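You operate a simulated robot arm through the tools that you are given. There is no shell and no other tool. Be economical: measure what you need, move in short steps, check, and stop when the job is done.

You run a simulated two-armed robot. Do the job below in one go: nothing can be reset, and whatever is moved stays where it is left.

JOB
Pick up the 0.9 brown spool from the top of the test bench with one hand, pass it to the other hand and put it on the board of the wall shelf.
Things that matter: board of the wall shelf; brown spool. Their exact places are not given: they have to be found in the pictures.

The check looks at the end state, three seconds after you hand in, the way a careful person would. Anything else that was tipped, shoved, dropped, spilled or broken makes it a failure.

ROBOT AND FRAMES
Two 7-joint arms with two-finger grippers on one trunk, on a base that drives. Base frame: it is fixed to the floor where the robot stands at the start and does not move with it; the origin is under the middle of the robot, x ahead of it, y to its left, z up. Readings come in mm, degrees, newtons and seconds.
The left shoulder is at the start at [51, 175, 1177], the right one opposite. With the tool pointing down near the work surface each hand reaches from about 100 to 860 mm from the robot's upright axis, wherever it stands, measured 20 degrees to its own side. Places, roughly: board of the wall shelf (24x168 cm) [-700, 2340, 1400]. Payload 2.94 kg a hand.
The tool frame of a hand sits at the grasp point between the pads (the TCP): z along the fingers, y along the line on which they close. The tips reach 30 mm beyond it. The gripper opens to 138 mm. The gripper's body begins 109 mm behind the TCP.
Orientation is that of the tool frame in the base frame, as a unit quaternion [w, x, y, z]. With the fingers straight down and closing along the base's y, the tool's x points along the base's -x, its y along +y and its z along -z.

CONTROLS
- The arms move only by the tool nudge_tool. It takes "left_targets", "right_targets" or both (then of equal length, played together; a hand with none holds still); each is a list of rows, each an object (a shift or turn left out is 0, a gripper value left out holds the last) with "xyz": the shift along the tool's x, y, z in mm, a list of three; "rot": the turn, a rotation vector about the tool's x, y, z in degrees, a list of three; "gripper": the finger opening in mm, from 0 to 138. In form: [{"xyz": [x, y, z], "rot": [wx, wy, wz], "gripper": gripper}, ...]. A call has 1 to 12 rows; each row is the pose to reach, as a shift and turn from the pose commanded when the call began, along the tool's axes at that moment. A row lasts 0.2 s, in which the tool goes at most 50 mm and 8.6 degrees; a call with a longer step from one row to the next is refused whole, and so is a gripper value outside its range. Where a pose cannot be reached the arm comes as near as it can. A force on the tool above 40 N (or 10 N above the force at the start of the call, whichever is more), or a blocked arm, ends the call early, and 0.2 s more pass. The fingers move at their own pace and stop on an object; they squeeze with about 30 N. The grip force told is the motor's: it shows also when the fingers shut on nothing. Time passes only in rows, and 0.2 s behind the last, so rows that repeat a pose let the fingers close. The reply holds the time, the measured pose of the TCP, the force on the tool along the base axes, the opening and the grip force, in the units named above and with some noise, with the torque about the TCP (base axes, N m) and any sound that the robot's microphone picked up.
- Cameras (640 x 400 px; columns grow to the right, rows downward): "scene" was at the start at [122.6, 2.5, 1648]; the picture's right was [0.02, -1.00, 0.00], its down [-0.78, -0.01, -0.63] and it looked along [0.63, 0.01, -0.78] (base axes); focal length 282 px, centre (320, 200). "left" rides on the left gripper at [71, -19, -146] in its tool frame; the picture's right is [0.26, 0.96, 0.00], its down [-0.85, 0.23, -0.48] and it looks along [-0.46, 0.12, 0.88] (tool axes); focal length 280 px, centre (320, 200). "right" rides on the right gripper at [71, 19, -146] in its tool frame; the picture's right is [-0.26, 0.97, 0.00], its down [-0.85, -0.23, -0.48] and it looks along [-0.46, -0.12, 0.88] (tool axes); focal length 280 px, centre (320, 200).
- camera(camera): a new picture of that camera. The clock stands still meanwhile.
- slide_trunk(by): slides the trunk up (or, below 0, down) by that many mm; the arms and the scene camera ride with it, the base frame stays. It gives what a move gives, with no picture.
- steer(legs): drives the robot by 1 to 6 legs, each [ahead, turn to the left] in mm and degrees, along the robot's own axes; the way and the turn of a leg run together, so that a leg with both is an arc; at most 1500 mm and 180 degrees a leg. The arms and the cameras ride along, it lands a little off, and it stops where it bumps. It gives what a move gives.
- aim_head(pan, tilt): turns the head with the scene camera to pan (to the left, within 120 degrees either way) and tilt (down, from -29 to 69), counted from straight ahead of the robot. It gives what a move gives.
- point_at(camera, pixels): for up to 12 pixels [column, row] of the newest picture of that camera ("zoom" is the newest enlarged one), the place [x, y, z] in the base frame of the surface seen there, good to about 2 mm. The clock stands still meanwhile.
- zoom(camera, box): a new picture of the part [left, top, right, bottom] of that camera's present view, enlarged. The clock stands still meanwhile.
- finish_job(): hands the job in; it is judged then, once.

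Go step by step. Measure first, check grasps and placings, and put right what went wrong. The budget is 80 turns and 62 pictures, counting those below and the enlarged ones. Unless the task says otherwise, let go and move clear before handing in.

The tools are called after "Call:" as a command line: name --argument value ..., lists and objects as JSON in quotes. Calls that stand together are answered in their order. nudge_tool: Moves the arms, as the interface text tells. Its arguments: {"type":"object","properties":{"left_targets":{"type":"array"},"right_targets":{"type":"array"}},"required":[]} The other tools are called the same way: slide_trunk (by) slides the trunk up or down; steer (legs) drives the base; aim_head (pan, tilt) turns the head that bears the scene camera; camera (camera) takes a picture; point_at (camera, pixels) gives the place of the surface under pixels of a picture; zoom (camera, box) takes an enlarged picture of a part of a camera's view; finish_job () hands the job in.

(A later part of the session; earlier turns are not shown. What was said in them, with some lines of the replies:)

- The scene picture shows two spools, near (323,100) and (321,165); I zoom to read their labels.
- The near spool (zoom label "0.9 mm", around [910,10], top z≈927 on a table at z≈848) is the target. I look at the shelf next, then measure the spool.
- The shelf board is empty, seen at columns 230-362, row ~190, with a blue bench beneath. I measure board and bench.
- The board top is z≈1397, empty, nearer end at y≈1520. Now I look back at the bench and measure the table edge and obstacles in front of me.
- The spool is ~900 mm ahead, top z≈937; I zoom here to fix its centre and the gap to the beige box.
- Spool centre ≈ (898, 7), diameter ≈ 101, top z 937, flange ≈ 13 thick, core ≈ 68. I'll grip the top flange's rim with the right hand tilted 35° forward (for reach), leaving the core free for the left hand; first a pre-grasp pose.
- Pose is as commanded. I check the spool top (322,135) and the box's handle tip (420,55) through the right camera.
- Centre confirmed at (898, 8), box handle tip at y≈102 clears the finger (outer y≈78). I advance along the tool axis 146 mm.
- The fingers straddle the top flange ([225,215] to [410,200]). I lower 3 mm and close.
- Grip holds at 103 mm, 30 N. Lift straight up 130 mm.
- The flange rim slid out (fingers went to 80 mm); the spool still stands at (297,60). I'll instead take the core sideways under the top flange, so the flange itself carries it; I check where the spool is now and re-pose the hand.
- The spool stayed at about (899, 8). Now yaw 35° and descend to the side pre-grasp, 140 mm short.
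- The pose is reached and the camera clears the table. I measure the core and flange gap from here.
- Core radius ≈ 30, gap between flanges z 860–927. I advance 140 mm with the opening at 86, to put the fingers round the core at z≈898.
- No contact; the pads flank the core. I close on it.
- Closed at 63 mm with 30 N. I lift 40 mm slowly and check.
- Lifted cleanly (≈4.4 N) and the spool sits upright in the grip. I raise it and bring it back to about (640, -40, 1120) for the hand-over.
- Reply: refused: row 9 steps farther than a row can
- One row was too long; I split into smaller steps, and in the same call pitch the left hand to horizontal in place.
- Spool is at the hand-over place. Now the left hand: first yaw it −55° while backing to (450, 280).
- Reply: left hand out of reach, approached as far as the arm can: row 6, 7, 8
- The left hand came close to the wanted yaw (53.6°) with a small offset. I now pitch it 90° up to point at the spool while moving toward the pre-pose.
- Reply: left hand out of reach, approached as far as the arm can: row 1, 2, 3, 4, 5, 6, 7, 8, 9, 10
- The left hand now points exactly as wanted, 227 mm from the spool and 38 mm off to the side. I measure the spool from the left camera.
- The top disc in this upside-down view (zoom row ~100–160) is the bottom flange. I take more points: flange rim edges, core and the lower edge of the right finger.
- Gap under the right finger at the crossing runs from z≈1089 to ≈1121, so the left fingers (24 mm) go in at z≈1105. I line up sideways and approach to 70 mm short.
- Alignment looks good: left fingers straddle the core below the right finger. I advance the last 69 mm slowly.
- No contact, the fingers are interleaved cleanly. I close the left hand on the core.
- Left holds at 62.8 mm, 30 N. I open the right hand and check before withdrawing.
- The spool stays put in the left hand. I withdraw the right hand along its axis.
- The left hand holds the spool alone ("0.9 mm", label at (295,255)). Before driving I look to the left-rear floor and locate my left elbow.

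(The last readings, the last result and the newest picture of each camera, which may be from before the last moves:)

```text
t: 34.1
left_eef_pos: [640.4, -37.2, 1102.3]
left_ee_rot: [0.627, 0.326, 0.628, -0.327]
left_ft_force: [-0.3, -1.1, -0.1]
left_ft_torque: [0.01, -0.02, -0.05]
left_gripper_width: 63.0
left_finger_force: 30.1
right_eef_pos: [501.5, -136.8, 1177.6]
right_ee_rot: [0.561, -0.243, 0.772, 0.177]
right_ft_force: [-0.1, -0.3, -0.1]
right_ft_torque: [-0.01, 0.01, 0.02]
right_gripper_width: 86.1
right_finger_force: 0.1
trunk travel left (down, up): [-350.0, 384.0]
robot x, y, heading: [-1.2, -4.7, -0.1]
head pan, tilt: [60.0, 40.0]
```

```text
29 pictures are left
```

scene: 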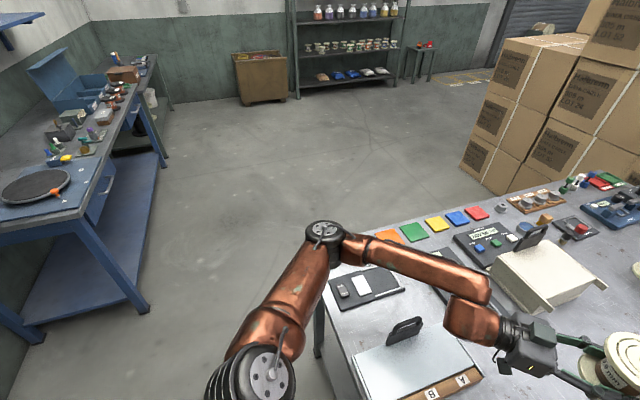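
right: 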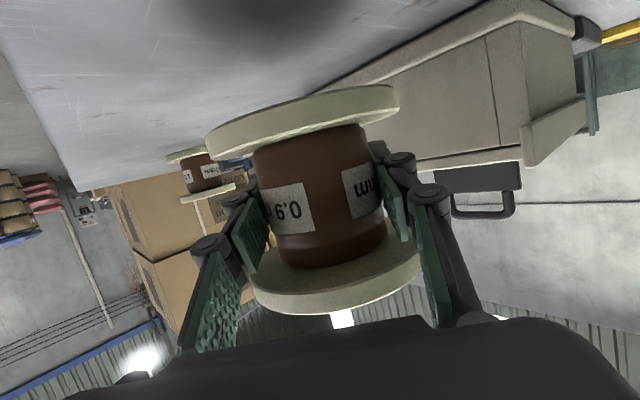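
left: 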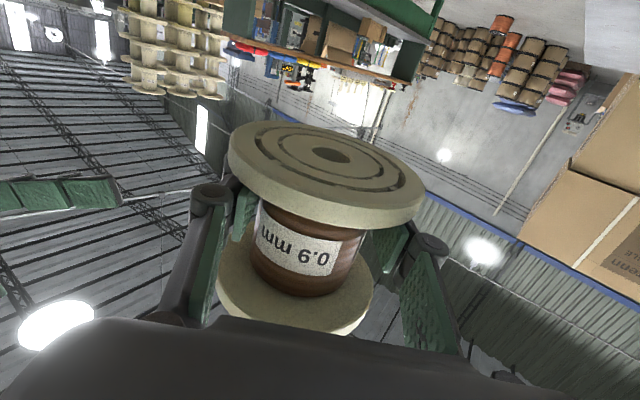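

The floor on the way is clear; the left elbow is at (325,232). I measure the elbow, bench and table corner here.

Call:
point_at --camera "scene" --pixels '[[325, 232], [240, 370], [470, 310], [92, 222], [150, 312], [30, 340], [165, 165], [350, 380], [318, 330], [0, 228]]'

Call:
aim_head --pan 115 --tilt 25

Call:
zoom --camera "scene" --box '[240, 60, 560, 260]'

```text
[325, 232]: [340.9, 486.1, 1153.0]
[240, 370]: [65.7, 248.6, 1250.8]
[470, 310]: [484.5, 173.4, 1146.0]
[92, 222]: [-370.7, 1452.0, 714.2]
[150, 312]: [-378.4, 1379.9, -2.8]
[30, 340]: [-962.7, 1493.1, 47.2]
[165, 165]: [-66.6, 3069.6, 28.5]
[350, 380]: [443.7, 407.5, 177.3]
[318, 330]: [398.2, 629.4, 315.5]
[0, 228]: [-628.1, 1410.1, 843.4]
```

```text
t: 35.3
left_eef_pos: [640.5, -37.2, 1102.8]
left_ee_rot: [0.626, 0.325, 0.629, -0.327]
left_ft_force: [0.6, -0.5, 0.2]
left_ft_torque: [0.03, 0.0, -0.02]
left_gripper_width: 63.2
left_finger_force: 30.0
right_eef_pos: [501.9, -136.8, 1178.2]
right_ee_rot: [0.56, -0.243, 0.772, 0.177]
right_ft_force: [0.3, 0.0, 0.3]
right_ft_torque: [0.03, -0.05, -0.01]
right_gripper_width: 85.9
right_finger_force: 0.2
trunk travel left (down, up): [-350.0, 384.0]
robot x, y, heading: [-2.8, -1.5, -0.1]
head pan, tilt: [115.0, 25.0]
```

```text
2.00 times, centred on (400, 160) of scene
```

zoom: 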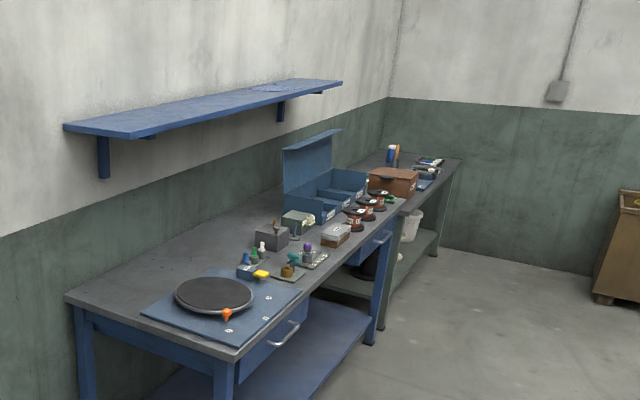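

I measure the board's corners and the bench top's corners in this view.

Call:
point_at --camera "zoom" --pixels '[[70, 127], [128, 134], [220, 110], [300, 92], [100, 128], [170, 112], [68, 294], [234, 356], [385, 222], [105, 175], [30, 180], [30, 60]]'

```text
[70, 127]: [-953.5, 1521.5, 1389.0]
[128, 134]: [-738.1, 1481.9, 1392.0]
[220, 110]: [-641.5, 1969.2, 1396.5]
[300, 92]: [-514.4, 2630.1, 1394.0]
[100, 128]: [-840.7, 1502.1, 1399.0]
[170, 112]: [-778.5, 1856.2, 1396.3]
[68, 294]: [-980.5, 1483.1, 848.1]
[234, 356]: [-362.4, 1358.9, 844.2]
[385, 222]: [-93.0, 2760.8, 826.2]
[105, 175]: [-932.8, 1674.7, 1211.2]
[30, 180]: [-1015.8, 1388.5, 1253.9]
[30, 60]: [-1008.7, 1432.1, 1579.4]
```

Board's front edge runs (-738,1482) → (-514,2630) (79°); bench front corner (-362,1359). The left elbow sticks out too far for the wall, so I turn the left hand 20° outward and extend it, then raise the trunk 370 mm.

Call:
nudge_tool --left_targets '[{"xyz": [0, 31, 14], "rot": [-3.3, 0, 0]}, {"xyz": [0, 62, 28], "rot": [-6.7, 0, 0]}, {"xyz": [0, 93, 42], "rot": [-10, 0, 0]}, {"xyz": [0, 124, 56], "rot": [-13.3, 0, 0]}, {"xyz": [0, 155, 70], "rot": [-16.7, 0, 0]}, {"xyz": [0, 186, 84], "rot": [-20, 0, 0]}, {"xyz": [0, 186, 84], "rot": [-20, 0, 0]}]'

Call:
slide_trunk --by 370

Call:
aim_head --pan 0 --tilt 50

Call:
camera --camera "scene"

```text
t: 36.9
left_eef_pos: [841.1, -0.4, 1105.5]
left_ee_rot: [0.675, 0.212, 0.675, -0.212]
left_ft_force: [0.3, 0.1, -4.6]
left_ft_torque: [0.01, 0.0, 0.02]
left_gripper_width: 62.6
left_finger_force: 30.1
right_eef_pos: [500.2, -138.0, 1178.3]
right_ee_rot: [0.56, -0.244, 0.771, 0.178]
right_ft_force: [0.4, 0.2, 0.6]
right_ft_torque: [0.01, 0.01, -0.03]
right_gripper_width: 86.3
right_finger_force: 0.0
trunk travel left (down, up): [-350.0, 384.0]
robot x, y, heading: [2.0, -1.8, 0.1]
head pan, tilt: [115.0, 25.0]
```

```text
t: 40.5
left_eef_pos: [840.5, 1.4, 1474.8]
left_ee_rot: [0.674, 0.212, 0.675, -0.212]
left_ft_force: [-0.2, -0.3, -3.6]
left_ft_torque: [-0.03, 0.0, 0.02]
left_gripper_width: 62.7
left_finger_force: 29.3
right_eef_pos: [499.7, -136.8, 1546.5]
right_ee_rot: [0.56, -0.243, 0.772, 0.177]
right_ft_force: [-0.2, 1.2, -0.7]
right_ft_torque: [-0.01, 0.0, 0.02]
right_gripper_width: 85.7
right_finger_force: 0.1
trunk travel left (down, up): [-720.0, 14.0]
robot x, y, heading: [2.2, 0.1, 0.3]
head pan, tilt: [115.0, 25.0]
```

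```text
t: 42.4
left_eef_pos: [839.5, 1.4, 1475.6]
left_ee_rot: [0.674, 0.212, 0.675, -0.213]
left_ft_force: [0.8, 0.8, -3.8]
left_ft_torque: [0.02, 0.0, 0.03]
left_gripper_width: 62.9
left_finger_force: 29.7
right_eef_pos: [500.4, -136.1, 1548.0]
right_ee_rot: [0.56, -0.243, 0.772, 0.177]
right_ft_force: [-0.1, -0.1, 0.7]
right_ft_torque: [0.02, 0.0, -0.02]
right_gripper_width: 86.2
right_finger_force: 0.1
trunk travel left (down, up): [-720.0, 14.0]
robot x, y, heading: [-0.7, -0.2, 0.1]
head pan, tilt: [0.0, 50.0]
```

```text
27 pictures are left
```

scene: 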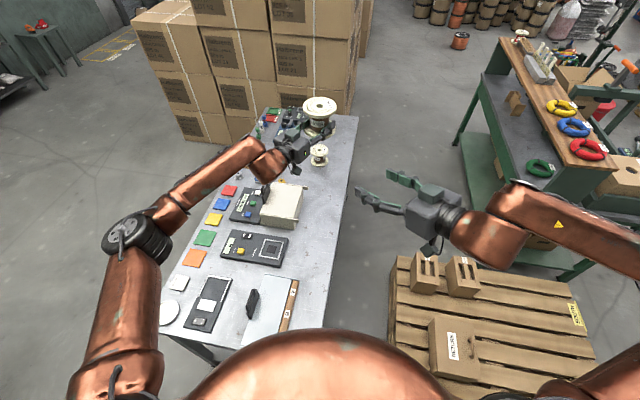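

Spool held (−4 N), raised to z 1475. I back off 150 mm, turn left 101° and drive 600 mm, then check.

Call:
steer --legs '[[-150, 0], [0, 101], [600, 0]]'

Call:
camera --camera "scene"

```text
t: 43.8
left_eef_pos: [727.3, 2.4, 1463.2]
left_ee_rot: [0.671, 0.213, 0.68, -0.206]
left_ft_force: [0.1, 0.7, -6.4]
left_ft_torque: [-0.04, -0.1, 0.02]
left_gripper_width: 62.9
left_finger_force: 30.0
right_eef_pos: [387.6, -139.7, 1536.9]
right_ee_rot: [0.554, -0.244, 0.776, 0.178]
right_ft_force: [0.7, -0.6, -0.4]
right_ft_torque: [0.07, 0.0, 0.05]
right_gripper_width: 86.0
right_finger_force: 0.1
trunk travel left (down, up): [-720.0, 14.0]
robot x, y, heading: [-126.2, 2.1, -0.1]
head pan, tilt: [0.0, 50.0]
stopped in leg 1: the robot was blocked; the commanded pose is now the measured one
```

```text
26 pictures are left
```

scene: 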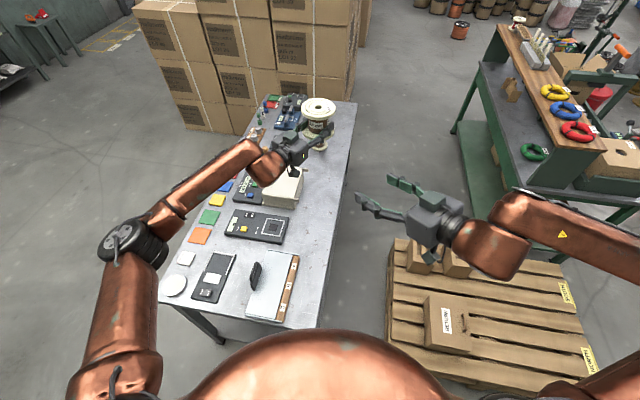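

Something behind blocked me after ~125 mm. I ease forward 40 mm and look to the rear on both sides.

Call:
steer --legs '[[40, 0]]'

Call:
aim_head --pan 120 --tilt 60

Call:
camera --camera "scene"

Call:
aim_head --pan -120 --tilt 60

Call:
camera --camera "scene"

```text
t: 44.7
left_eef_pos: [807.6, 247.8, 1422.8]
left_ee_rot: [0.667, 0.081, 0.74, -0.029]
left_ft_force: [-6.0, -10.6, -9.7]
left_ft_torque: [0.05, -0.55, 0.92]
left_gripper_width: 63.1
left_finger_force: 30.6
right_eef_pos: [485.4, -166.6, 1603.7]
right_ee_rot: [0.592, -0.177, 0.768, 0.167]
right_ft_force: [17.8, -18.6, -45.9]
right_ft_torque: [3.01, -3.83, 2.84]
right_gripper_width: 86.2
right_finger_force: 0.2
trunk travel left (down, up): [-720.0, 14.0]
robot x, y, heading: [-99.5, 1.9, 0.1]
head pan, tilt: [0.0, 50.0]
stopped in leg 1: the robot was blocked; the commanded pose is now the measured one
```

```text
t: 46.7
left_eef_pos: [773.8, 250.0, 1442.0]
left_ee_rot: [0.678, 0.079, 0.73, -0.032]
left_ft_force: [1.2, 0.8, -3.2]
left_ft_torque: [0.0, -0.01, -0.08]
left_gripper_width: 63.0
left_finger_force: 29.8
right_eef_pos: [447.3, -166.7, 1620.9]
right_ee_rot: [0.61, -0.177, 0.758, 0.148]
right_ft_force: [0.9, 0.7, 0.3]
right_ft_torque: [0.0, -0.01, 0.0]
right_gripper_width: 86.1
right_finger_force: 0.0
trunk travel left (down, up): [-720.0, 14.0]
robot x, y, heading: [-97.8, -0.4, -0.2]
head pan, tilt: [120.0, 60.0]
```

```text
25 pictures are left
```

scene: 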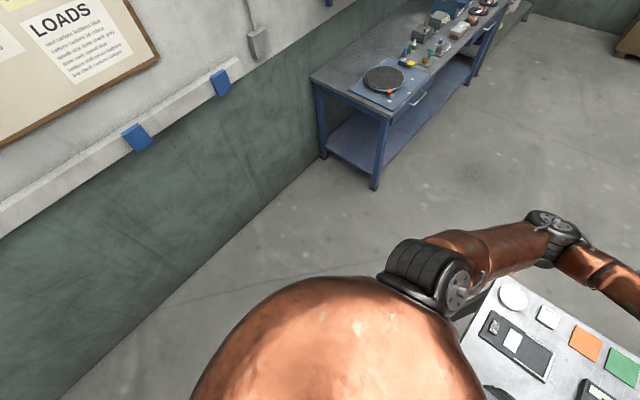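

```text
t: 50.0
left_eef_pos: [691.6, 176.0, 1488.5]
left_ee_rot: [0.706, 0.131, 0.693, -0.064]
left_ft_force: [2.2, -1.5, -4.8]
left_ft_torque: [0.02, -0.11, 0.03]
left_gripper_width: 62.9
left_finger_force: 30.4
right_eef_pos: [363.3, -180.7, 1643.5]
right_ee_rot: [0.635, -0.169, 0.743, 0.123]
right_ft_force: [1.6, 0.4, -0.6]
right_ft_torque: [0.04, 0.01, 0.1]
right_gripper_width: 85.8
right_finger_force: 0.1
trunk travel left (down, up): [-720.0, 14.0]
robot x, y, heading: [-98.5, 0.9, 0.0]
head pan, tilt: [-120.0, 60.0]
```

```text
24 pictures are left
```

scene: 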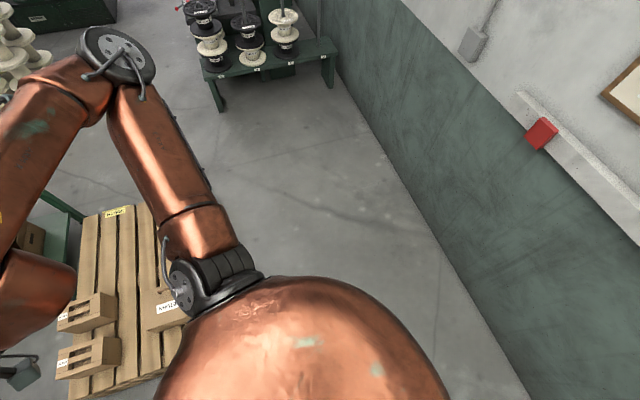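

The readings show the body itself rocking (hands moved ~80 mm between calls with no arm command), perhaps top-heavy with the trunk raised. I let it settle with a head move and read the state again.

Call:
aim_head --pan 0 --tilt 50

Call:
camera --camera "scene"

```text
t: 52.0
left_eef_pos: [729.4, 153.6, 1479.7]
left_ee_rot: [0.703, 0.148, 0.691, -0.079]
left_ft_force: [-2.4, 0.7, -2.8]
left_ft_torque: [0.03, 0.09, 0.08]
left_gripper_width: 62.9
left_finger_force: 29.9
right_eef_pos: [396.8, -181.1, 1614.4]
right_ee_rot: [0.612, -0.167, 0.762, 0.13]
right_ft_force: [-0.5, 0.0, 1.4]
right_ft_torque: [0.0, 0.18, 0.07]
right_gripper_width: 85.9
right_finger_force: 0.0
trunk travel left (down, up): [-720.0, 14.0]
robot x, y, heading: [-95.2, -0.9, 0.1]
head pan, tilt: [0.0, 50.0]
```

```text
23 pictures are left
```

scene: 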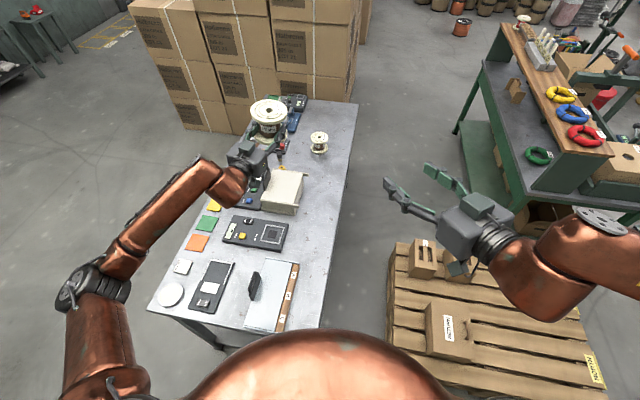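

The arms were jolted but the spool is still held upright-ish. I lower the trunk 300 mm for stability (spool bottom stays ~1150, above everything on the table) and read again.

Call:
slide_trunk --by -300

Call:
aim_head --pan 0 --tilt 55

```text
t: 52.4
left_eef_pos: [662.6, 170.3, 1500.4]
left_ee_rot: [0.714, 0.137, 0.683, -0.067]
left_ft_force: [2.1, 3.8, -6.9]
left_ft_torque: [-0.08, -0.23, -0.31]
left_gripper_width: 62.8
left_finger_force: 30.2
right_eef_pos: [367.4, -191.7, 1684.6]
right_ee_rot: [0.666, -0.128, 0.727, 0.105]
right_ft_force: [1.1, 0.9, 0.3]
right_ft_torque: [0.02, 0.05, 0.01]
right_gripper_width: 86.2
right_finger_force: 0.0
trunk travel left (down, up): [-717.0, 17.0]
robot x, y, heading: [-100.3, -0.4, -0.1]
head pan, tilt: [0.0, 50.0]
stopped: the arm was blocked; the commanded pose is now the measured one
```

```text
t: 53.1
left_eef_pos: [693.6, 161.7, 1493.1]
left_ee_rot: [0.713, 0.146, 0.682, -0.07]
left_ft_force: [-0.8, 1.2, -2.8]
left_ft_torque: [0.0, 0.04, -0.08]
left_gripper_width: 62.8
left_finger_force: 30.6
right_eef_pos: [376.6, -186.7, 1638.6]
right_ee_rot: [0.631, -0.151, 0.751, 0.122]
right_ft_force: [-0.1, -0.3, 1.3]
right_ft_torque: [-0.01, 0.08, 0.03]
right_gripper_width: 86.2
right_finger_force: 0.1
trunk travel left (down, up): [-717.0, 17.0]
robot x, y, heading: [-99.3, -0.4, 0.0]
head pan, tilt: [0.0, 55.0]
```

The system is still swaying. I hold both arms still for 2.4 s and read.

Call:
nudge_tool --left_targets '[{}, {}, {}, {}, {}, {}, {}, {}, {}, {}, {}, {}]' --right_targets '[{}, {}, {}, {}, {}, {}, {}, {}, {}, {}, {}, {}]'

Call:
camera --camera "right"

```text
t: 53.6
left_eef_pos: [607.5, 160.8, 1523.3]
left_ee_rot: [0.726, 0.146, 0.668, -0.073]
left_ft_force: [2.7, -1.1, -5.9]
left_ft_torque: [-0.01, -0.18, -0.06]
left_gripper_width: 62.8
left_finger_force: 29.6
right_eef_pos: [331.3, -201.5, 1716.4]
right_ee_rot: [0.687, -0.088, 0.712, 0.118]
right_ft_force: [0.3, 0.3, 0.3]
right_ft_torque: [-0.08, 0.06, -0.06]
right_gripper_width: 86.0
right_finger_force: 0.1
trunk travel left (down, up): [-717.0, 17.0]
robot x, y, heading: [-95.1, -0.7, 0.1]
head pan, tilt: [0.0, 55.0]
stopped in row 2 (right hand): the arm was blocked; the commanded pose is now the measured one
```

```text
22 pictures are left
```

right: 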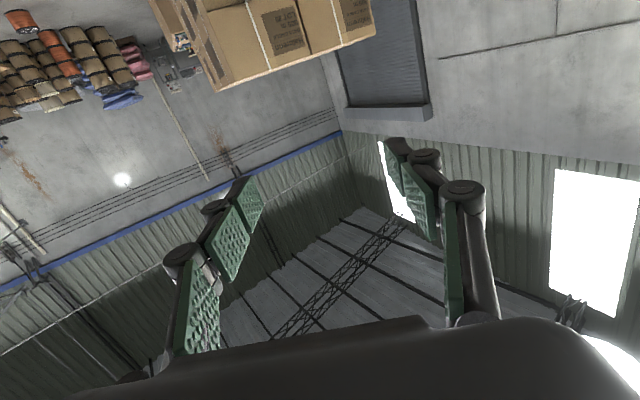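

Still drifting. I take a scene picture to tell whether the body itself leans or only the arms move.

Call:
camera --camera "scene"

Call:
point_at --camera "scene" --pixels '[[320, 100], [319, 120], [300, 250], [420, 230], [270, 180], [480, 380], [160, 330]]'

```text
21 pictures are left
```

scene: 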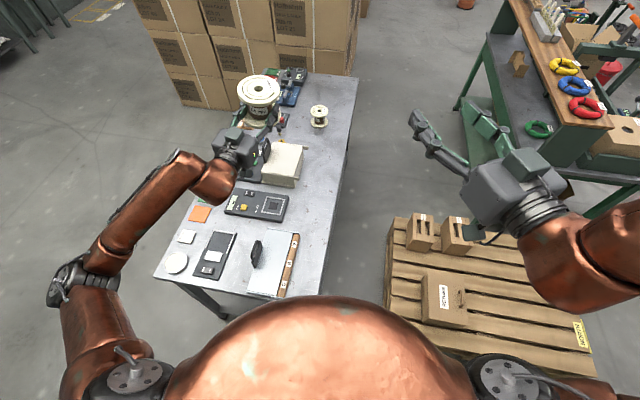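

```text
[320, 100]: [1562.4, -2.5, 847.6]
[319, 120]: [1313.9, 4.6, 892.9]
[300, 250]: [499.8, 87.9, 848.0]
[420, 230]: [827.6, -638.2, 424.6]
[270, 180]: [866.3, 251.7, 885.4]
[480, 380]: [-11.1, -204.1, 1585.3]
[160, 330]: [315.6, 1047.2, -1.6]
```

The picture geometry says the body stands roughly right (camera tilt within ~2°) and the spool is still held; the trunk seems to be swaying. I let time pass using head moves only.

Call:
aim_head --pan 60 --tilt 55

Call:
aim_head --pan 0 --tilt 55

Call:
aim_head --pan 60 --tilt 55

Call:
aim_head --pan 100 --tilt 45

```text
t: 54.9
left_eef_pos: [602.7, 159.3, 1533.0]
left_ee_rot: [0.731, 0.148, 0.662, -0.071]
left_ft_force: [0.2, -1.1, -1.9]
left_ft_torque: [0.07, 0.1, 0.07]
left_gripper_width: 63.0
left_finger_force: 29.6
right_eef_pos: [303.4, -193.0, 1693.7]
right_ee_rot: [0.675, -0.124, 0.718, 0.115]
right_ft_force: [-1.0, 0.0, -0.4]
right_ft_torque: [-0.04, 0.0, -0.1]
right_gripper_width: 86.3
right_finger_force: 0.4
trunk travel left (down, up): [-717.0, 17.0]
robot x, y, heading: [-97.4, 3.9, 0.2]
head pan, tilt: [60.0, 55.0]
```

```text
t: 56.2
left_eef_pos: [640.9, 159.6, 1514.9]
left_ee_rot: [0.722, 0.144, 0.673, -0.071]
left_ft_force: [-0.1, 0.6, -4.6]
left_ft_torque: [0.01, 0.03, -0.01]
left_gripper_width: 62.8
left_finger_force: 29.6
right_eef_pos: [350.6, -193.7, 1690.1]
right_ee_rot: [0.666, -0.115, 0.727, 0.12]
right_ft_force: [0.8, 0.2, 0.6]
right_ft_torque: [-0.04, 0.11, 0.07]
right_gripper_width: 86.0
right_finger_force: 0.0
trunk travel left (down, up): [-717.0, 17.0]
robot x, y, heading: [-95.0, -1.9, 0.2]
head pan, tilt: [0.0, 55.0]
```

```text
t: 57.5
left_eef_pos: [632.7, 159.1, 1516.5]
left_ee_rot: [0.724, 0.145, 0.671, -0.071]
left_ft_force: [1.2, -0.2, -5.3]
left_ft_torque: [0.0, -0.02, -0.07]
left_gripper_width: 63.2
left_finger_force: 30.7
right_eef_pos: [336.0, -192.9, 1680.8]
right_ee_rot: [0.665, -0.122, 0.728, 0.117]
right_ft_force: [1.3, 0.3, -0.8]
right_ft_torque: [0.01, -0.01, 0.06]
right_gripper_width: 86.0
right_finger_force: 0.0
trunk travel left (down, up): [-717.0, 17.0]
robot x, y, heading: [-96.8, 2.2, -0.0]
head pan, tilt: [60.0, 55.0]
```

```text
t: 58.6
left_eef_pos: [627.5, 159.0, 1519.9]
left_ee_rot: [0.725, 0.146, 0.669, -0.072]
left_ft_force: [0.5, -0.6, -4.6]
left_ft_torque: [-0.01, -0.03, 0.0]
left_gripper_width: 62.9
left_finger_force: 29.6
right_eef_pos: [330.2, -194.2, 1683.7]
right_ee_rot: [0.666, -0.122, 0.726, 0.118]
right_ft_force: [0.7, 0.1, 0.0]
right_ft_torque: [-0.01, 0.0, -0.01]
right_gripper_width: 85.9
right_finger_force: 0.1
trunk travel left (down, up): [-717.0, 17.0]
robot x, y, heading: [-94.7, 0.3, -0.1]
head pan, tilt: [100.0, 45.0]
```

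The sway has died down. I lower the trunk 300 mm (spool stays above everything on the table).

Call:
slide_trunk --by -300

```text
t: 61.6
left_eef_pos: [624.8, 159.0, 1220.6]
left_ee_rot: [0.726, 0.145, 0.669, -0.07]
left_ft_force: [-0.3, -0.2, -4.1]
left_ft_torque: [0.01, -0.02, 0.06]
left_gripper_width: 63.3
left_finger_force: 30.3
right_eef_pos: [353.1, -193.6, 1363.5]
right_ee_rot: [0.649, -0.12, 0.741, 0.12]
right_ft_force: [0.8, -0.1, -0.7]
right_ft_torque: [0.02, -0.01, 0.02]
right_gripper_width: 85.9
right_finger_force: 0.1
trunk travel left (down, up): [-417.0, 317.0]
robot x, y, heading: [-97.0, -2.1, -0.0]
head pan, tilt: [100.0, 45.0]
```

Stable. I test the base gently with a small left turn of 25°.

Call:
steer --legs '[[0, 25]]'

```text
t: 62.5
left_eef_pos: [620.0, 191.3, 1215.4]
left_ee_rot: [0.724, 0.13, 0.675, -0.055]
left_ft_force: [-0.1, -0.2, -4.1]
left_ft_torque: [0.02, -0.02, 0.0]
left_gripper_width: 63.0
left_finger_force: 29.7
right_eef_pos: [371.2, -180.0, 1348.7]
right_ee_rot: [0.635, -0.13, 0.751, 0.13]
right_ft_force: [-0.1, -0.1, -0.8]
right_ft_torque: [0.01, -0.05, 0.02]
right_gripper_width: 85.5
right_finger_force: 0.0
trunk travel left (down, up): [-417.0, 317.0]
robot x, y, heading: [-97.6, -0.8, 2.4]
head pan, tilt: [100.0, 45.0]
stopped in leg 1: the robot was blocked; the commanded pose is now the measured one
```

Blocked again after 2.4°, so something near the base is in the way. I look steeply down behind me on both sides.

Call:
aim_head --pan 120 --tilt 69

Call:
camera --camera "scene"

Call:
point_at --camera "scene" --pixels '[[60, 390], [150, 390], [150, 200], [500, 300], [400, 250], [600, 380]]'

Call:
aim_head --pan -120 --tilt 69

Call:
camera --camera "scene"

Call:
point_at --camera "scene" --pixels '[[580, 390], [490, 390], [490, 200], [140, 300], [240, 250], [40, 380]]'

```text
t: 63.3
left_eef_pos: [619.2, 191.5, 1217.2]
left_ee_rot: [0.726, 0.13, 0.673, -0.054]
left_ft_force: [-0.5, 0.2, -3.5]
left_ft_torque: [0.01, -0.01, 0.01]
left_gripper_width: 62.9
left_finger_force: 29.9
right_eef_pos: [368.6, -180.8, 1349.6]
right_ee_rot: [0.635, -0.129, 0.751, 0.13]
right_ft_force: [0.4, -0.5, 0.8]
right_ft_torque: [0.0, 0.0, 0.01]
right_gripper_width: 85.8
right_finger_force: 0.0
trunk travel left (down, up): [-417.0, 317.0]
robot x, y, heading: [-96.3, -0.3, 2.1]
head pan, tilt: [120.0, 68.8]
```

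```text
20 pictures are left
```

scene: 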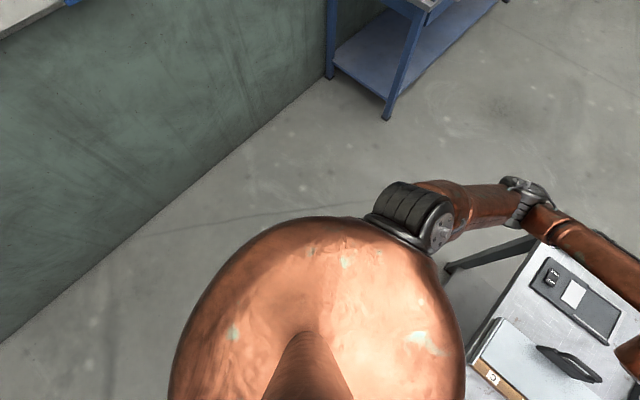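

```text
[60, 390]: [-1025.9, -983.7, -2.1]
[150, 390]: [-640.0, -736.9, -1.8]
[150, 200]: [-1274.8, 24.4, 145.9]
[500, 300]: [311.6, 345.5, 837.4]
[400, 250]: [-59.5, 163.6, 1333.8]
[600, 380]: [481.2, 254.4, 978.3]
```

```text
t: 66.7
left_eef_pos: [618.5, 191.5, 1217.5]
left_ee_rot: [0.726, 0.129, 0.674, -0.055]
left_ft_force: [0.2, -0.8, -3.4]
left_ft_torque: [0.03, 0.0, 0.02]
left_gripper_width: 62.9
left_finger_force: 30.6
right_eef_pos: [368.5, -180.8, 1348.8]
right_ee_rot: [0.635, -0.129, 0.751, 0.129]
right_ft_force: [0.0, -0.1, 0.0]
right_ft_torque: [0.0, 0.0, -0.01]
right_gripper_width: 86.0
right_finger_force: 0.0
trunk travel left (down, up): [-417.0, 317.0]
robot x, y, heading: [-97.9, -1.5, 2.4]
head pan, tilt: [-120.0, 68.8]
```

```text
19 pictures are left
```

scene: 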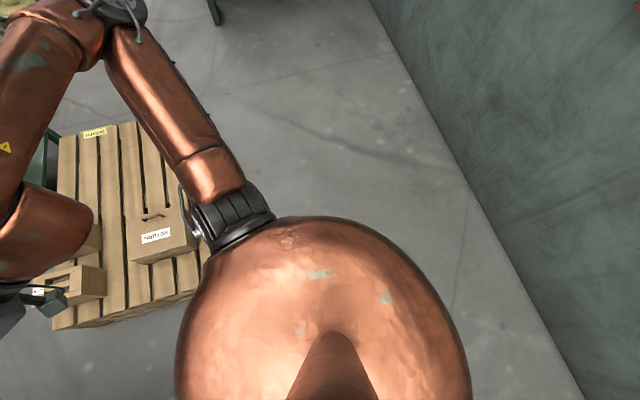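

```text
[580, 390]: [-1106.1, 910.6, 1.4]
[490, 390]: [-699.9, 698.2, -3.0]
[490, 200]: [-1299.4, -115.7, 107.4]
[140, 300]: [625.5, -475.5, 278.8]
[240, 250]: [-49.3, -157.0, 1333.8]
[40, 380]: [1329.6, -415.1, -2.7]
```

No obstacle is visible within view behind me, but the floor directly behind is hidden by the shoulders. Space ahead (up to x=0) is known free, so I try moving 60 mm forward.

Call:
steer --legs '[[60, 0]]'

```text
t: 67.7
left_eef_pos: [668.0, 193.7, 1225.6]
left_ee_rot: [0.729, 0.131, 0.669, -0.054]
left_ft_force: [-1.5, -1.0, -1.6]
left_ft_torque: [0.09, 0.18, 0.01]
left_gripper_width: 63.1
left_finger_force: 30.0
right_eef_pos: [416.7, -178.7, 1353.3]
right_ee_rot: [0.639, -0.131, 0.747, 0.13]
right_ft_force: [-0.6, -0.3, 0.2]
right_ft_torque: [0.0, 0.05, -0.05]
right_gripper_width: 85.9
right_finger_force: 0.2
trunk travel left (down, up): [-417.0, 317.0]
robot x, y, heading: [-37.5, 1.5, 2.3]
head pan, tilt: [-120.0, 68.8]
```

Forward works smoothly. I try a small turn of 10° here.

Call:
steer --legs '[[0, 10]]'

```text
t: 68.5
left_eef_pos: [665.1, 228.6, 1217.3]
left_ee_rot: [0.727, 0.113, 0.677, -0.038]
left_ft_force: [-0.5, -0.3, -4.2]
left_ft_torque: [0.04, 0.01, -0.04]
left_gripper_width: 63.1
left_finger_force: 30.5
right_eef_pos: [434.5, -154.5, 1347.7]
right_ee_rot: [0.63, -0.146, 0.749, 0.143]
right_ft_force: [-0.3, 0.3, 1.2]
right_ft_torque: [-0.01, 0.03, -0.08]
right_gripper_width: 86.0
right_finger_force: 0.0
trunk travel left (down, up): [-417.0, 317.0]
robot x, y, heading: [-41.4, 2.1, 4.6]
head pan, tilt: [-120.0, 68.8]
stopped in leg 1: the robot was blocked; the commanded pose is now the measured one
```

The turn stalls after ~2.3° wherever I stand, so it looks like a load/sway effect rather than an obstacle. I try short growing legs of turn.

Call:
steer --legs '[[0, 1.5], [0, 2], [0, 3], [0, 4], [0, 6], [0, 8]]'

```text
t: 71.7
left_eef_pos: [511.5, 497.9, 1217.4]
left_ee_rot: [0.719, -0.032, 0.685, 0.116]
left_ft_force: [-0.4, 0.5, -3.7]
left_ft_torque: [0.03, 0.01, -0.04]
left_gripper_width: 62.9
left_finger_force: 30.5
right_eef_pos: [458.2, 55.0, 1348.1]
right_ee_rot: [0.586, -0.301, 0.701, 0.273]
right_ft_force: [0.7, 0.4, -0.1]
right_ft_torque: [-0.04, -0.04, -0.03]
right_gripper_width: 85.9
right_finger_force: 0.0
trunk travel left (down, up): [-417.0, 317.0]
robot x, y, heading: [-34.4, 3.0, 29.2]
head pan, tilt: [-120.0, 68.8]
```

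That worked (heading 29°). I continue with moderate legs to about 100°.

Call:
steer --legs '[[0, 10], [0, 12], [0, 12], [0, 12], [0, 13], [0, 12]]'

```text
t: 76.7
left_eef_pos: [-330.0, 679.8, 1217.1]
left_ee_rot: [0.517, -0.424, 0.539, 0.513]
left_ft_force: [-0.3, 0.9, -4.1]
left_ft_torque: [-0.02, 0.03, -0.02]
left_gripper_width: 63.1
left_finger_force: 30.1
right_eef_pos: [75.5, 489.0, 1348.0]
right_ee_rot: [-0.317, 0.653, -0.394, -0.564]
right_ft_force: [0.3, 0.9, 0.1]
right_ft_torque: [0.01, 0.02, 0.0]
right_gripper_width: 86.3
right_finger_force: 0.1
trunk travel left (down, up): [-417.0, 317.0]
robot x, y, heading: [-39.3, 5.4, 100.4]
head pan, tilt: [-120.0, 68.8]
```

Heading is 100°. Next I drive ~750 mm in moderate legs toward the shelf's near end, stopping short to raise the trunk there.

Call:
steer --legs '[[80, -3], [130, 0], [140, 0], [140, 0], [140, 0], [120, 0]]'

Call:
aim_head --pan 20 --tilt 30

Call:
camera --camera "scene"

```text
t: 82.3
left_eef_pos: [-393.7, 1444.6, 1216.3]
left_ee_rot: [0.529, -0.41, 0.55, 0.499]
left_ft_force: [0.6, 1.8, -3.5]
left_ft_torque: [0.04, 0.01, -0.02]
left_gripper_width: 63.1
left_finger_force: 29.8
right_eef_pos: [-0.3, 1231.6, 1346.2]
right_ee_rot: [-0.331, 0.642, -0.412, -0.555]
right_ft_force: [0.1, 0.6, -0.6]
right_ft_torque: [0.01, 0.0, 0.01]
right_gripper_width: 85.7
right_finger_force: 0.0
trunk travel left (down, up): [-417.0, 317.0]
robot x, y, heading: [-136.7, 751.4, 97.5]
head pan, tilt: [-120.0, 68.8]
```

```text
t: 84.5
left_eef_pos: [-392.9, 1443.7, 1217.6]
left_ee_rot: [0.529, -0.412, 0.549, 0.499]
left_ft_force: [0.4, -0.8, -3.3]
left_ft_torque: [-0.01, 0.01, 0.02]
left_gripper_width: 63.0
left_finger_force: 29.6
right_eef_pos: [0.2, 1230.1, 1347.9]
right_ee_rot: [-0.331, 0.642, -0.411, -0.556]
right_ft_force: [0.7, 0.0, 0.1]
right_ft_torque: [-0.04, 0.0, -0.02]
right_gripper_width: 85.9
right_finger_force: 0.0
trunk travel left (down, up): [-417.0, 317.0]
robot x, y, heading: [-135.8, 748.7, 97.5]
head pan, tilt: [20.0, 30.0]
```

```text
18 pictures are left
```

scene: 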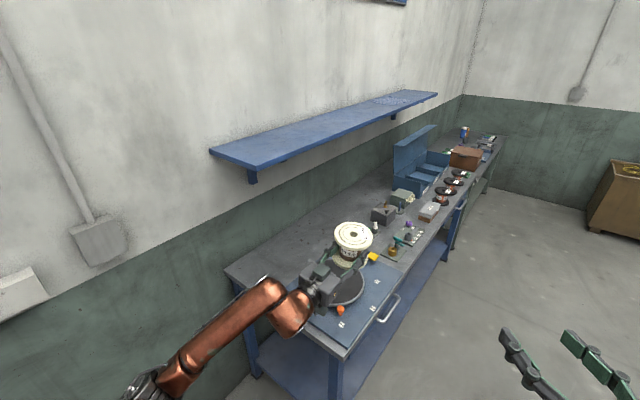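

Well placed; the board's near end is ahead-left (210–437, row ~150). I turn left to 130° in small legs.

Call:
steer --legs '[[0, 6], [0, 9], [0, 9], [0, 8.5]]'

```text
t: 87.4
left_eef_pos: [-731.0, 1190.7, 1216.4]
left_ee_rot: [0.366, -0.55, 0.409, 0.629]
left_ft_force: [-0.3, 0.8, -4.1]
left_ft_torque: [-0.01, 0.0, -0.02]
left_gripper_width: 62.7
left_finger_force: 30.1
right_eef_pos: [-285.1, 1226.6, 1347.8]
right_ee_rot: [-0.159, 0.733, -0.211, -0.626]
right_ft_force: [0.7, -0.3, 0.5]
right_ft_torque: [0.01, -0.01, -0.02]
right_gripper_width: 85.9
right_finger_force: 0.0
trunk travel left (down, up): [-417.0, 317.0]
robot x, y, heading: [-133.8, 752.3, 130.4]
head pan, tilt: [20.0, 30.0]
```

Heading 130°. I level the left hand (it had tilted ~7° and points at 113°) to azimuth 95° and extend it, then raise the trunk 245 mm.

Call:
nudge_tool --left_targets '[{"xyz": [-2, -21, 20], "rot": [3, 0.4, -1.1]}, {"xyz": [-4, -43, 41], "rot": [6.1, 0.8, -2.3]}, {"xyz": [-6, -65, 61], "rot": [9.2, 1.2, -3.5]}, {"xyz": [-8, -86, 81], "rot": [12.2, 1.6, -4.6]}, {"xyz": [-10, -108, 102], "rot": [15.2, 2, -5.8]}, {"xyz": [-11, -129, 122], "rot": [18.3, 2.4, -6.9]}, {"xyz": [-11, -129, 122], "rot": [18.3, 2.4, -6.9]}]'

Call:
slide_trunk --by 245

Call:
aim_head --pan 10 --tilt 40

Call:
camera --camera "scene"

```text
t: 89.0
left_eef_pos: [-659.2, 1352.4, 1223.1]
left_ee_rot: [-0.476, 0.522, -0.477, -0.522]
left_ft_force: [0.4, -1.0, -2.9]
left_ft_torque: [-0.02, -0.01, -0.03]
left_gripper_width: 62.9
left_finger_force: 30.1
right_eef_pos: [-285.0, 1227.2, 1347.8]
right_ee_rot: [-0.159, 0.733, -0.21, -0.627]
right_ft_force: [0.0, -0.8, -0.8]
right_ft_torque: [0.02, -0.02, -0.01]
right_gripper_width: 85.6
right_finger_force: 0.0
trunk travel left (down, up): [-417.0, 317.0]
robot x, y, heading: [-134.8, 753.0, 130.5]
head pan, tilt: [20.0, 30.0]
```

```text
t: 91.5
left_eef_pos: [-660.2, 1353.3, 1466.4]
left_ee_rot: [-0.476, 0.522, -0.478, -0.522]
left_ft_force: [-0.8, -0.2, -4.2]
left_ft_torque: [0.0, -0.01, 0.04]
left_gripper_width: 62.9
left_finger_force: 30.1
right_eef_pos: [-285.0, 1227.1, 1592.4]
right_ee_rot: [-0.16, 0.733, -0.212, -0.627]
right_ft_force: [0.4, -0.4, -0.8]
right_ft_torque: [-0.03, 0.0, -0.05]
right_gripper_width: 85.9
right_finger_force: 0.1
trunk travel left (down, up): [-662.0, 72.0]
robot x, y, heading: [-134.2, 754.2, 130.8]
head pan, tilt: [20.0, 30.0]
```

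```text
t: 92.2
left_eef_pos: [-659.2, 1353.9, 1464.8]
left_ee_rot: [-0.477, 0.522, -0.479, -0.521]
left_ft_force: [-0.3, 0.9, -4.5]
left_ft_torque: [0.01, -0.03, -0.03]
left_gripper_width: 63.1
left_finger_force: 29.4
right_eef_pos: [-285.8, 1226.7, 1593.8]
right_ee_rot: [-0.159, 0.733, -0.21, -0.628]
right_ft_force: [-0.1, 1.5, -0.1]
right_ft_torque: [0.01, 0.0, 0.0]
right_gripper_width: 86.0
right_finger_force: 0.0
trunk travel left (down, up): [-662.0, 72.0]
robot x, y, heading: [-136.6, 752.2, 130.4]
head pan, tilt: [10.0, 40.0]
```

```text
17 pictures are left
```

scene: 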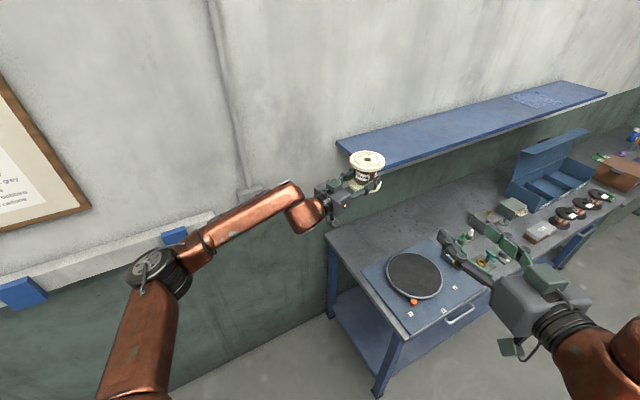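

Steady and level at z 1465. I measure the board's near end and spool in this view.

Call:
point_at --camera "scene" --pixels '[[340, 141], [345, 148], [388, 163], [440, 150], [420, 130], [400, 150], [600, 93], [368, 156], [350, 160], [383, 160], [368, 180]]'

Call:
zoom --camera "scene" --box '[300, 110, 460, 210]'

```text
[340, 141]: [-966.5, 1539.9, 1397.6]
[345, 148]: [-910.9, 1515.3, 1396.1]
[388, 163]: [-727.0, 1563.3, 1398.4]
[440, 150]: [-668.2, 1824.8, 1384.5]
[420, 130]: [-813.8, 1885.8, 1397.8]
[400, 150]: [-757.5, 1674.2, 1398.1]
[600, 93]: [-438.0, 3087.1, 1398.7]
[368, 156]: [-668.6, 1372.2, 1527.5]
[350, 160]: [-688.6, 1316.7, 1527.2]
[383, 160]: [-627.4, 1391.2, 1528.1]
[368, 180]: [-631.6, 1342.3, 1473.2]
```

```text
4.00 times, centred on (380, 160) of scene
```

zoom: 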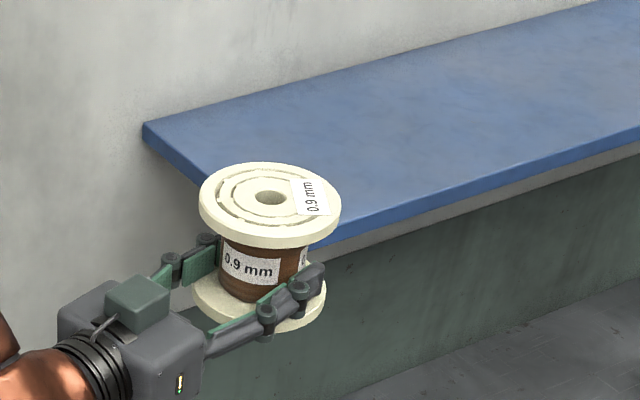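

Spool is upright, bottom z≈1438, board z≈1398. I drive 290 mm forward in small gentle legs.

Call:
steer --legs '[[40, 0], [50, 0], [50, 0], [50, 0], [50, 0], [40, 0]]'

Call:
camera --camera "scene"

```text
t: 95.7
left_eef_pos: [-837.4, 1564.3, 1466.9]
left_ee_rot: [0.478, -0.52, 0.479, 0.521]
left_ft_force: [-0.4, 0.7, -3.8]
left_ft_torque: [-0.05, 0.0, -0.04]
left_gripper_width: 62.9
left_finger_force: 30.4
right_eef_pos: [-463.7, 1435.9, 1593.9]
right_ee_rot: [-0.16, 0.732, -0.211, -0.628]
right_ft_force: [-0.5, 0.3, -0.4]
right_ft_torque: [0.04, -0.01, 0.01]
right_gripper_width: 86.0
right_finger_force: 0.0
trunk travel left (down, up): [-662.0, 72.0]
robot x, y, heading: [-316.5, 963.0, 130.6]
head pan, tilt: [10.0, 40.0]
```

```text
15 pictures are left
```

scene: 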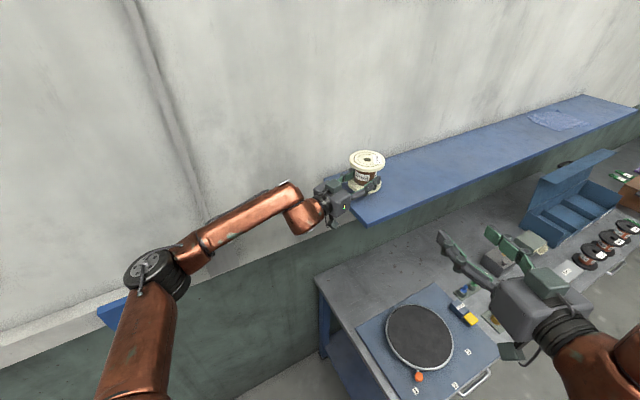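

The spool is above the board, 12 mm inside the near end. I push it 25 mm further in and lower 38 mm.

Call:
nudge_tool --left_targets '[{"xyz": [0, 0, 12]}, {"xyz": [0, 0, 25]}, {"xyz": [8, 0, 25]}, {"xyz": [16, 0, 25]}, {"xyz": [24, 0, 25]}, {"xyz": [31, 0, 25]}, {"xyz": [36, 0, 25]}, {"xyz": [38, 0, 25]}, {"xyz": [38, 0, 25]}]'

Call:
zoom --camera "scene" --box '[290, 120, 450, 240]'

```text
t: 97.7
left_eef_pos: [-837.0, 1586.8, 1432.3]
left_ee_rot: [0.478, -0.519, 0.479, 0.522]
left_ft_force: [-1.1, 1.3, -4.4]
left_ft_torque: [-0.02, -0.01, 0.02]
left_gripper_width: 62.9
left_finger_force: 29.8
right_eef_pos: [-460.0, 1431.9, 1594.8]
right_ee_rot: [-0.161, 0.731, -0.21, -0.629]
right_ft_force: [0.5, 0.7, 0.5]
right_ft_torque: [0.0, 0.03, 0.03]
right_gripper_width: 85.9
right_finger_force: 0.0
trunk travel left (down, up): [-662.0, 72.0]
robot x, y, heading: [-316.2, 959.5, 130.3]
head pan, tilt: [10.0, 40.0]
```

```text
3.33 times, centred on (370, 180) of scene
```

zoom: 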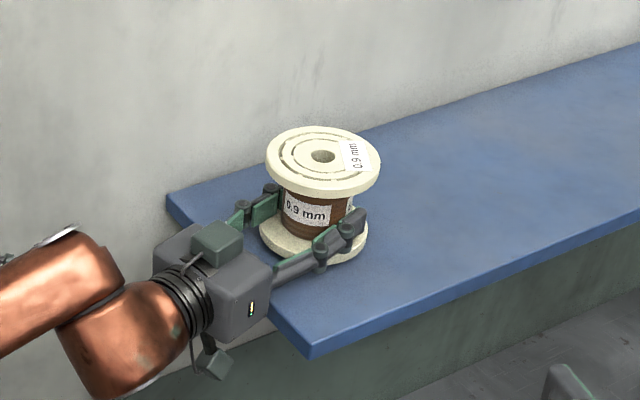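

About 7 mm remain. I lower in small steps and watch the force.

Call:
nudge_tool --left_targets '[{"xyz": [2, 0, 0]}, {"xyz": [4, 0, 0]}, {"xyz": [5, 0, 0]}, {"xyz": [6, 0, 0]}, {"xyz": [6, 0, 0]}]'

Call:
point_at --camera "zoom" --pixels '[[300, 150], [345, 180], [300, 185]]'

```text
t: 98.9
left_eef_pos: [-836.5, 1587.9, 1426.1]
left_ee_rot: [0.478, -0.519, 0.479, 0.522]
left_ft_force: [1.1, 0.2, -4.3]
left_ft_torque: [-0.01, 0.0, 0.01]
left_gripper_width: 62.7
left_finger_force: 30.1
right_eef_pos: [-461.4, 1433.6, 1594.7]
right_ee_rot: [-0.161, 0.731, -0.211, -0.628]
right_ft_force: [0.7, 0.3, 0.3]
right_ft_torque: [-0.05, 0.0, 0.0]
right_gripper_width: 85.9
right_finger_force: 0.1
trunk travel left (down, up): [-662.0, 72.0]
robot x, y, heading: [-319.2, 965.9, 130.5]
head pan, tilt: [10.0, 40.0]
```

```text
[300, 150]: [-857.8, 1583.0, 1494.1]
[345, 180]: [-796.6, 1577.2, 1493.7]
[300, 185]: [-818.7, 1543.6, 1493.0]
```

Top was z 1493.5 before these 6 mm, so about 1 mm remains. I lower 2.5 mm more until the weight comes off.

Call:
nudge_tool --left_targets '[{"xyz": [1, 0, 0]}, {"xyz": [1.8, 0, 0]}, {"xyz": [2.5, 0, 0]}, {"xyz": [2.5, 0, 0]}]'

```text
t: 99.9
left_eef_pos: [-836.2, 1586.3, 1424.5]
left_ee_rot: [0.478, -0.518, 0.478, 0.524]
left_ft_force: [-2.0, 1.1, 9.5]
left_ft_torque: [-0.35, -0.39, -0.03]
left_gripper_width: 62.7
left_finger_force: 29.5
right_eef_pos: [-460.9, 1433.1, 1594.4]
right_ee_rot: [-0.162, 0.731, -0.211, -0.629]
right_ft_force: [-0.1, 0.5, 0.6]
right_ft_torque: [-0.01, 0.0, 0.03]
right_gripper_width: 85.9
right_finger_force: 0.1
trunk travel left (down, up): [-662.0, 72.0]
robot x, y, heading: [-319.6, 964.8, 130.5]
head pan, tilt: [10.0, 40.0]
```

Contact: force went to +9.5 N. I relax 1 mm and open the fingers to 86.

Call:
nudge_tool --left_targets '[{"xyz": [-0.8, 0, 0]}, {"xyz": [-0.8, 0, 0], "gripper": 70}, {"xyz": [-0.8, 0, 0], "gripper": 86}, {"xyz": [-0.8, 0, 0], "gripper": 86}, {"xyz": [-0.8, 0, 0], "gripper": 86}]'

Call:
zoom --camera "scene" --box '[290, 120, 450, 240]'

Call:
camera --camera "left"

```text
t: 101.1
left_eef_pos: [-835.6, 1586.5, 1424.3]
left_ee_rot: [0.478, -0.519, 0.479, 0.522]
left_ft_force: [-2.2, 0.2, 4.9]
left_ft_torque: [-0.11, -0.21, -0.09]
left_gripper_width: 84.7
left_finger_force: 0.2
right_eef_pos: [-460.5, 1432.0, 1594.5]
right_ee_rot: [-0.161, 0.731, -0.21, -0.629]
right_ft_force: [-0.2, -0.8, -0.6]
right_ft_torque: [-0.02, -0.02, 0.0]
right_gripper_width: 85.7
right_finger_force: 0.0
trunk travel left (down, up): [-662.0, 72.0]
robot x, y, heading: [-319.7, 959.5, 130.5]
head pan, tilt: [10.0, 40.0]
```

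```text
3.33 times, centred on (370, 180) of scene
```

zoom: 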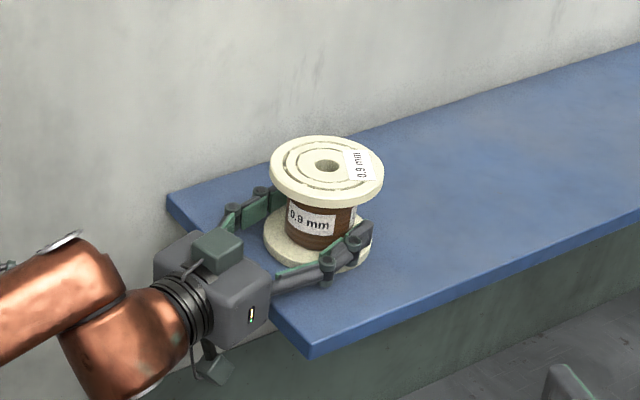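

```text
12 pictures are left
```

left: 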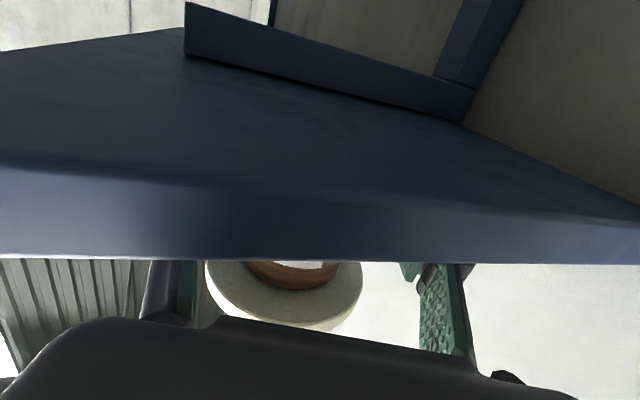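

Fingers are open around the core but 4.9 N upward remains, so a finger rests on the lower flange. I raise 3 mm and re-read before withdrawing.

Call:
nudge_tool --left_targets '[{"xyz": [-1.5, 0, 0], "gripper": 86}, {"xyz": [-3, 0, 0]}, {"xyz": [-4, 0, 0]}, {"xyz": [-4, 0, 0]}]'

Call:
zoom --camera "scene" --box '[330, 130, 400, 200]'

```text
t: 102.1
left_eef_pos: [-835.8, 1587.0, 1428.1]
left_ee_rot: [0.477, -0.519, 0.48, 0.523]
left_ft_force: [-0.2, -0.1, 0.8]
left_ft_torque: [0.0, 0.0, -0.01]
left_gripper_width: 86.0
left_finger_force: 0.0
right_eef_pos: [-460.0, 1433.4, 1594.9]
right_ee_rot: [-0.16, 0.731, -0.21, -0.629]
right_ft_force: [0.3, -0.6, 0.4]
right_ft_torque: [0.04, 0.0, -0.01]
right_gripper_width: 86.2
right_finger_force: 0.1
trunk travel left (down, up): [-662.0, 72.0]
robot x, y, heading: [-319.1, 966.2, 130.5]
head pan, tilt: [10.0, 40.0]
```

```text
5.71 times, centred on (365, 165) of scene
```

zoom: 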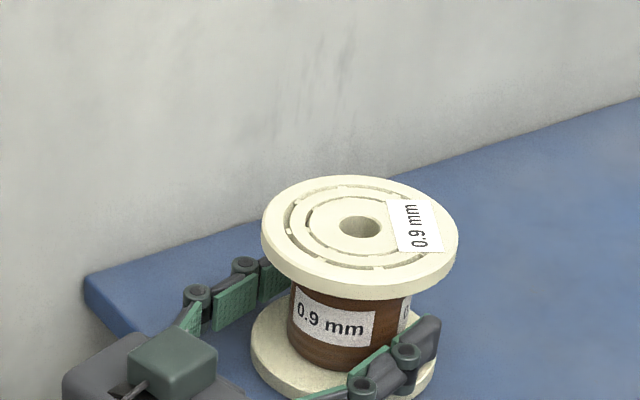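

Forces are zero and the spool stands alone. I withdraw the left hand 160 mm straight back.

Call:
nudge_tool --left_targets '[{"xyz": [0, 0, -8]}, {"xyz": [0, 0, -20]}, {"xyz": [0, 0, -35]}, {"xyz": [0, 0, -55]}, {"xyz": [0, 0, -80]}, {"xyz": [0, 0, -105]}, {"xyz": [0, 0, -130]}, {"xyz": [0, 0, -160]}, {"xyz": [0, 0, -160]}]'

Call:
camera --camera "scene"

Call:
zoom --camera "scene" --box '[290, 120, 450, 240]'

Call:
point_at --camera "zoom" --pixels '[[278, 165], [378, 170], [325, 140], [328, 200], [268, 245], [370, 245], [318, 262], [313, 345]]'

```text
t: 104.1
left_eef_pos: [-819.9, 1427.7, 1429.4]
left_ee_rot: [0.478, -0.519, 0.479, 0.522]
left_ft_force: [-0.3, 0.5, -0.3]
left_ft_torque: [0.01, -0.04, -0.03]
left_gripper_width: 85.9
left_finger_force: 0.0
right_eef_pos: [-460.4, 1434.3, 1593.9]
right_ee_rot: [-0.16, 0.731, -0.21, -0.629]
right_ft_force: [0.0, 0.1, 0.1]
right_ft_torque: [-0.03, 0.02, 0.01]
right_gripper_width: 86.0
right_finger_force: 0.1
trunk travel left (down, up): [-662.0, 72.0]
robot x, y, heading: [-316.8, 964.3, 130.6]
head pan, tilt: [10.0, 40.0]
```

```text
10 pictures are left
```

scene: 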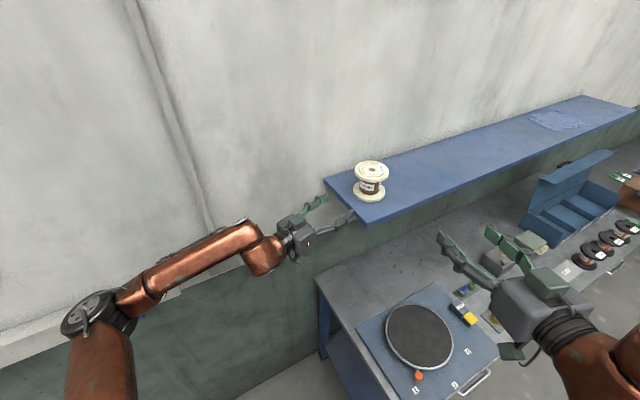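

```text
3.33 times, centred on (370, 180) of scene
```

zoom: 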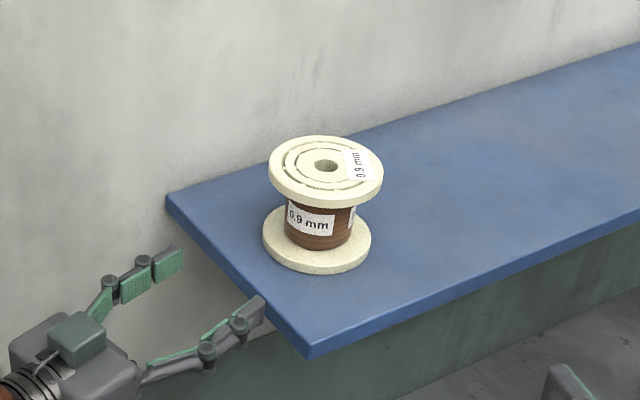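

```text
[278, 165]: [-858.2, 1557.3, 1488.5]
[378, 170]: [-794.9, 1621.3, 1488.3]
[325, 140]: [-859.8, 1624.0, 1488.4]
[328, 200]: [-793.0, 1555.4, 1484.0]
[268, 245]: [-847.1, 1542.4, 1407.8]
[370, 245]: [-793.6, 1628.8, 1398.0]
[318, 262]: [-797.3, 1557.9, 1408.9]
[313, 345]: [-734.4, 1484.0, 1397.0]
```

The spool stands level on the board (rim points all at z≈1488), both hands are empty and clear, and the spool is wholly inside the board's edges. I hand in.

Call:
finish_job

```text
The job is handed in.
```

The 0.9 mm brown spool was picked up with the right hand, passed to the left, and now stands upright on the wall shelf board, clear of its edges; both hands are empty and clear.

The base was stopped as "blocked" four times on the way, once with a hard jolt. I saw nothing knocked over, but the floor directly behind the robot was out of view.
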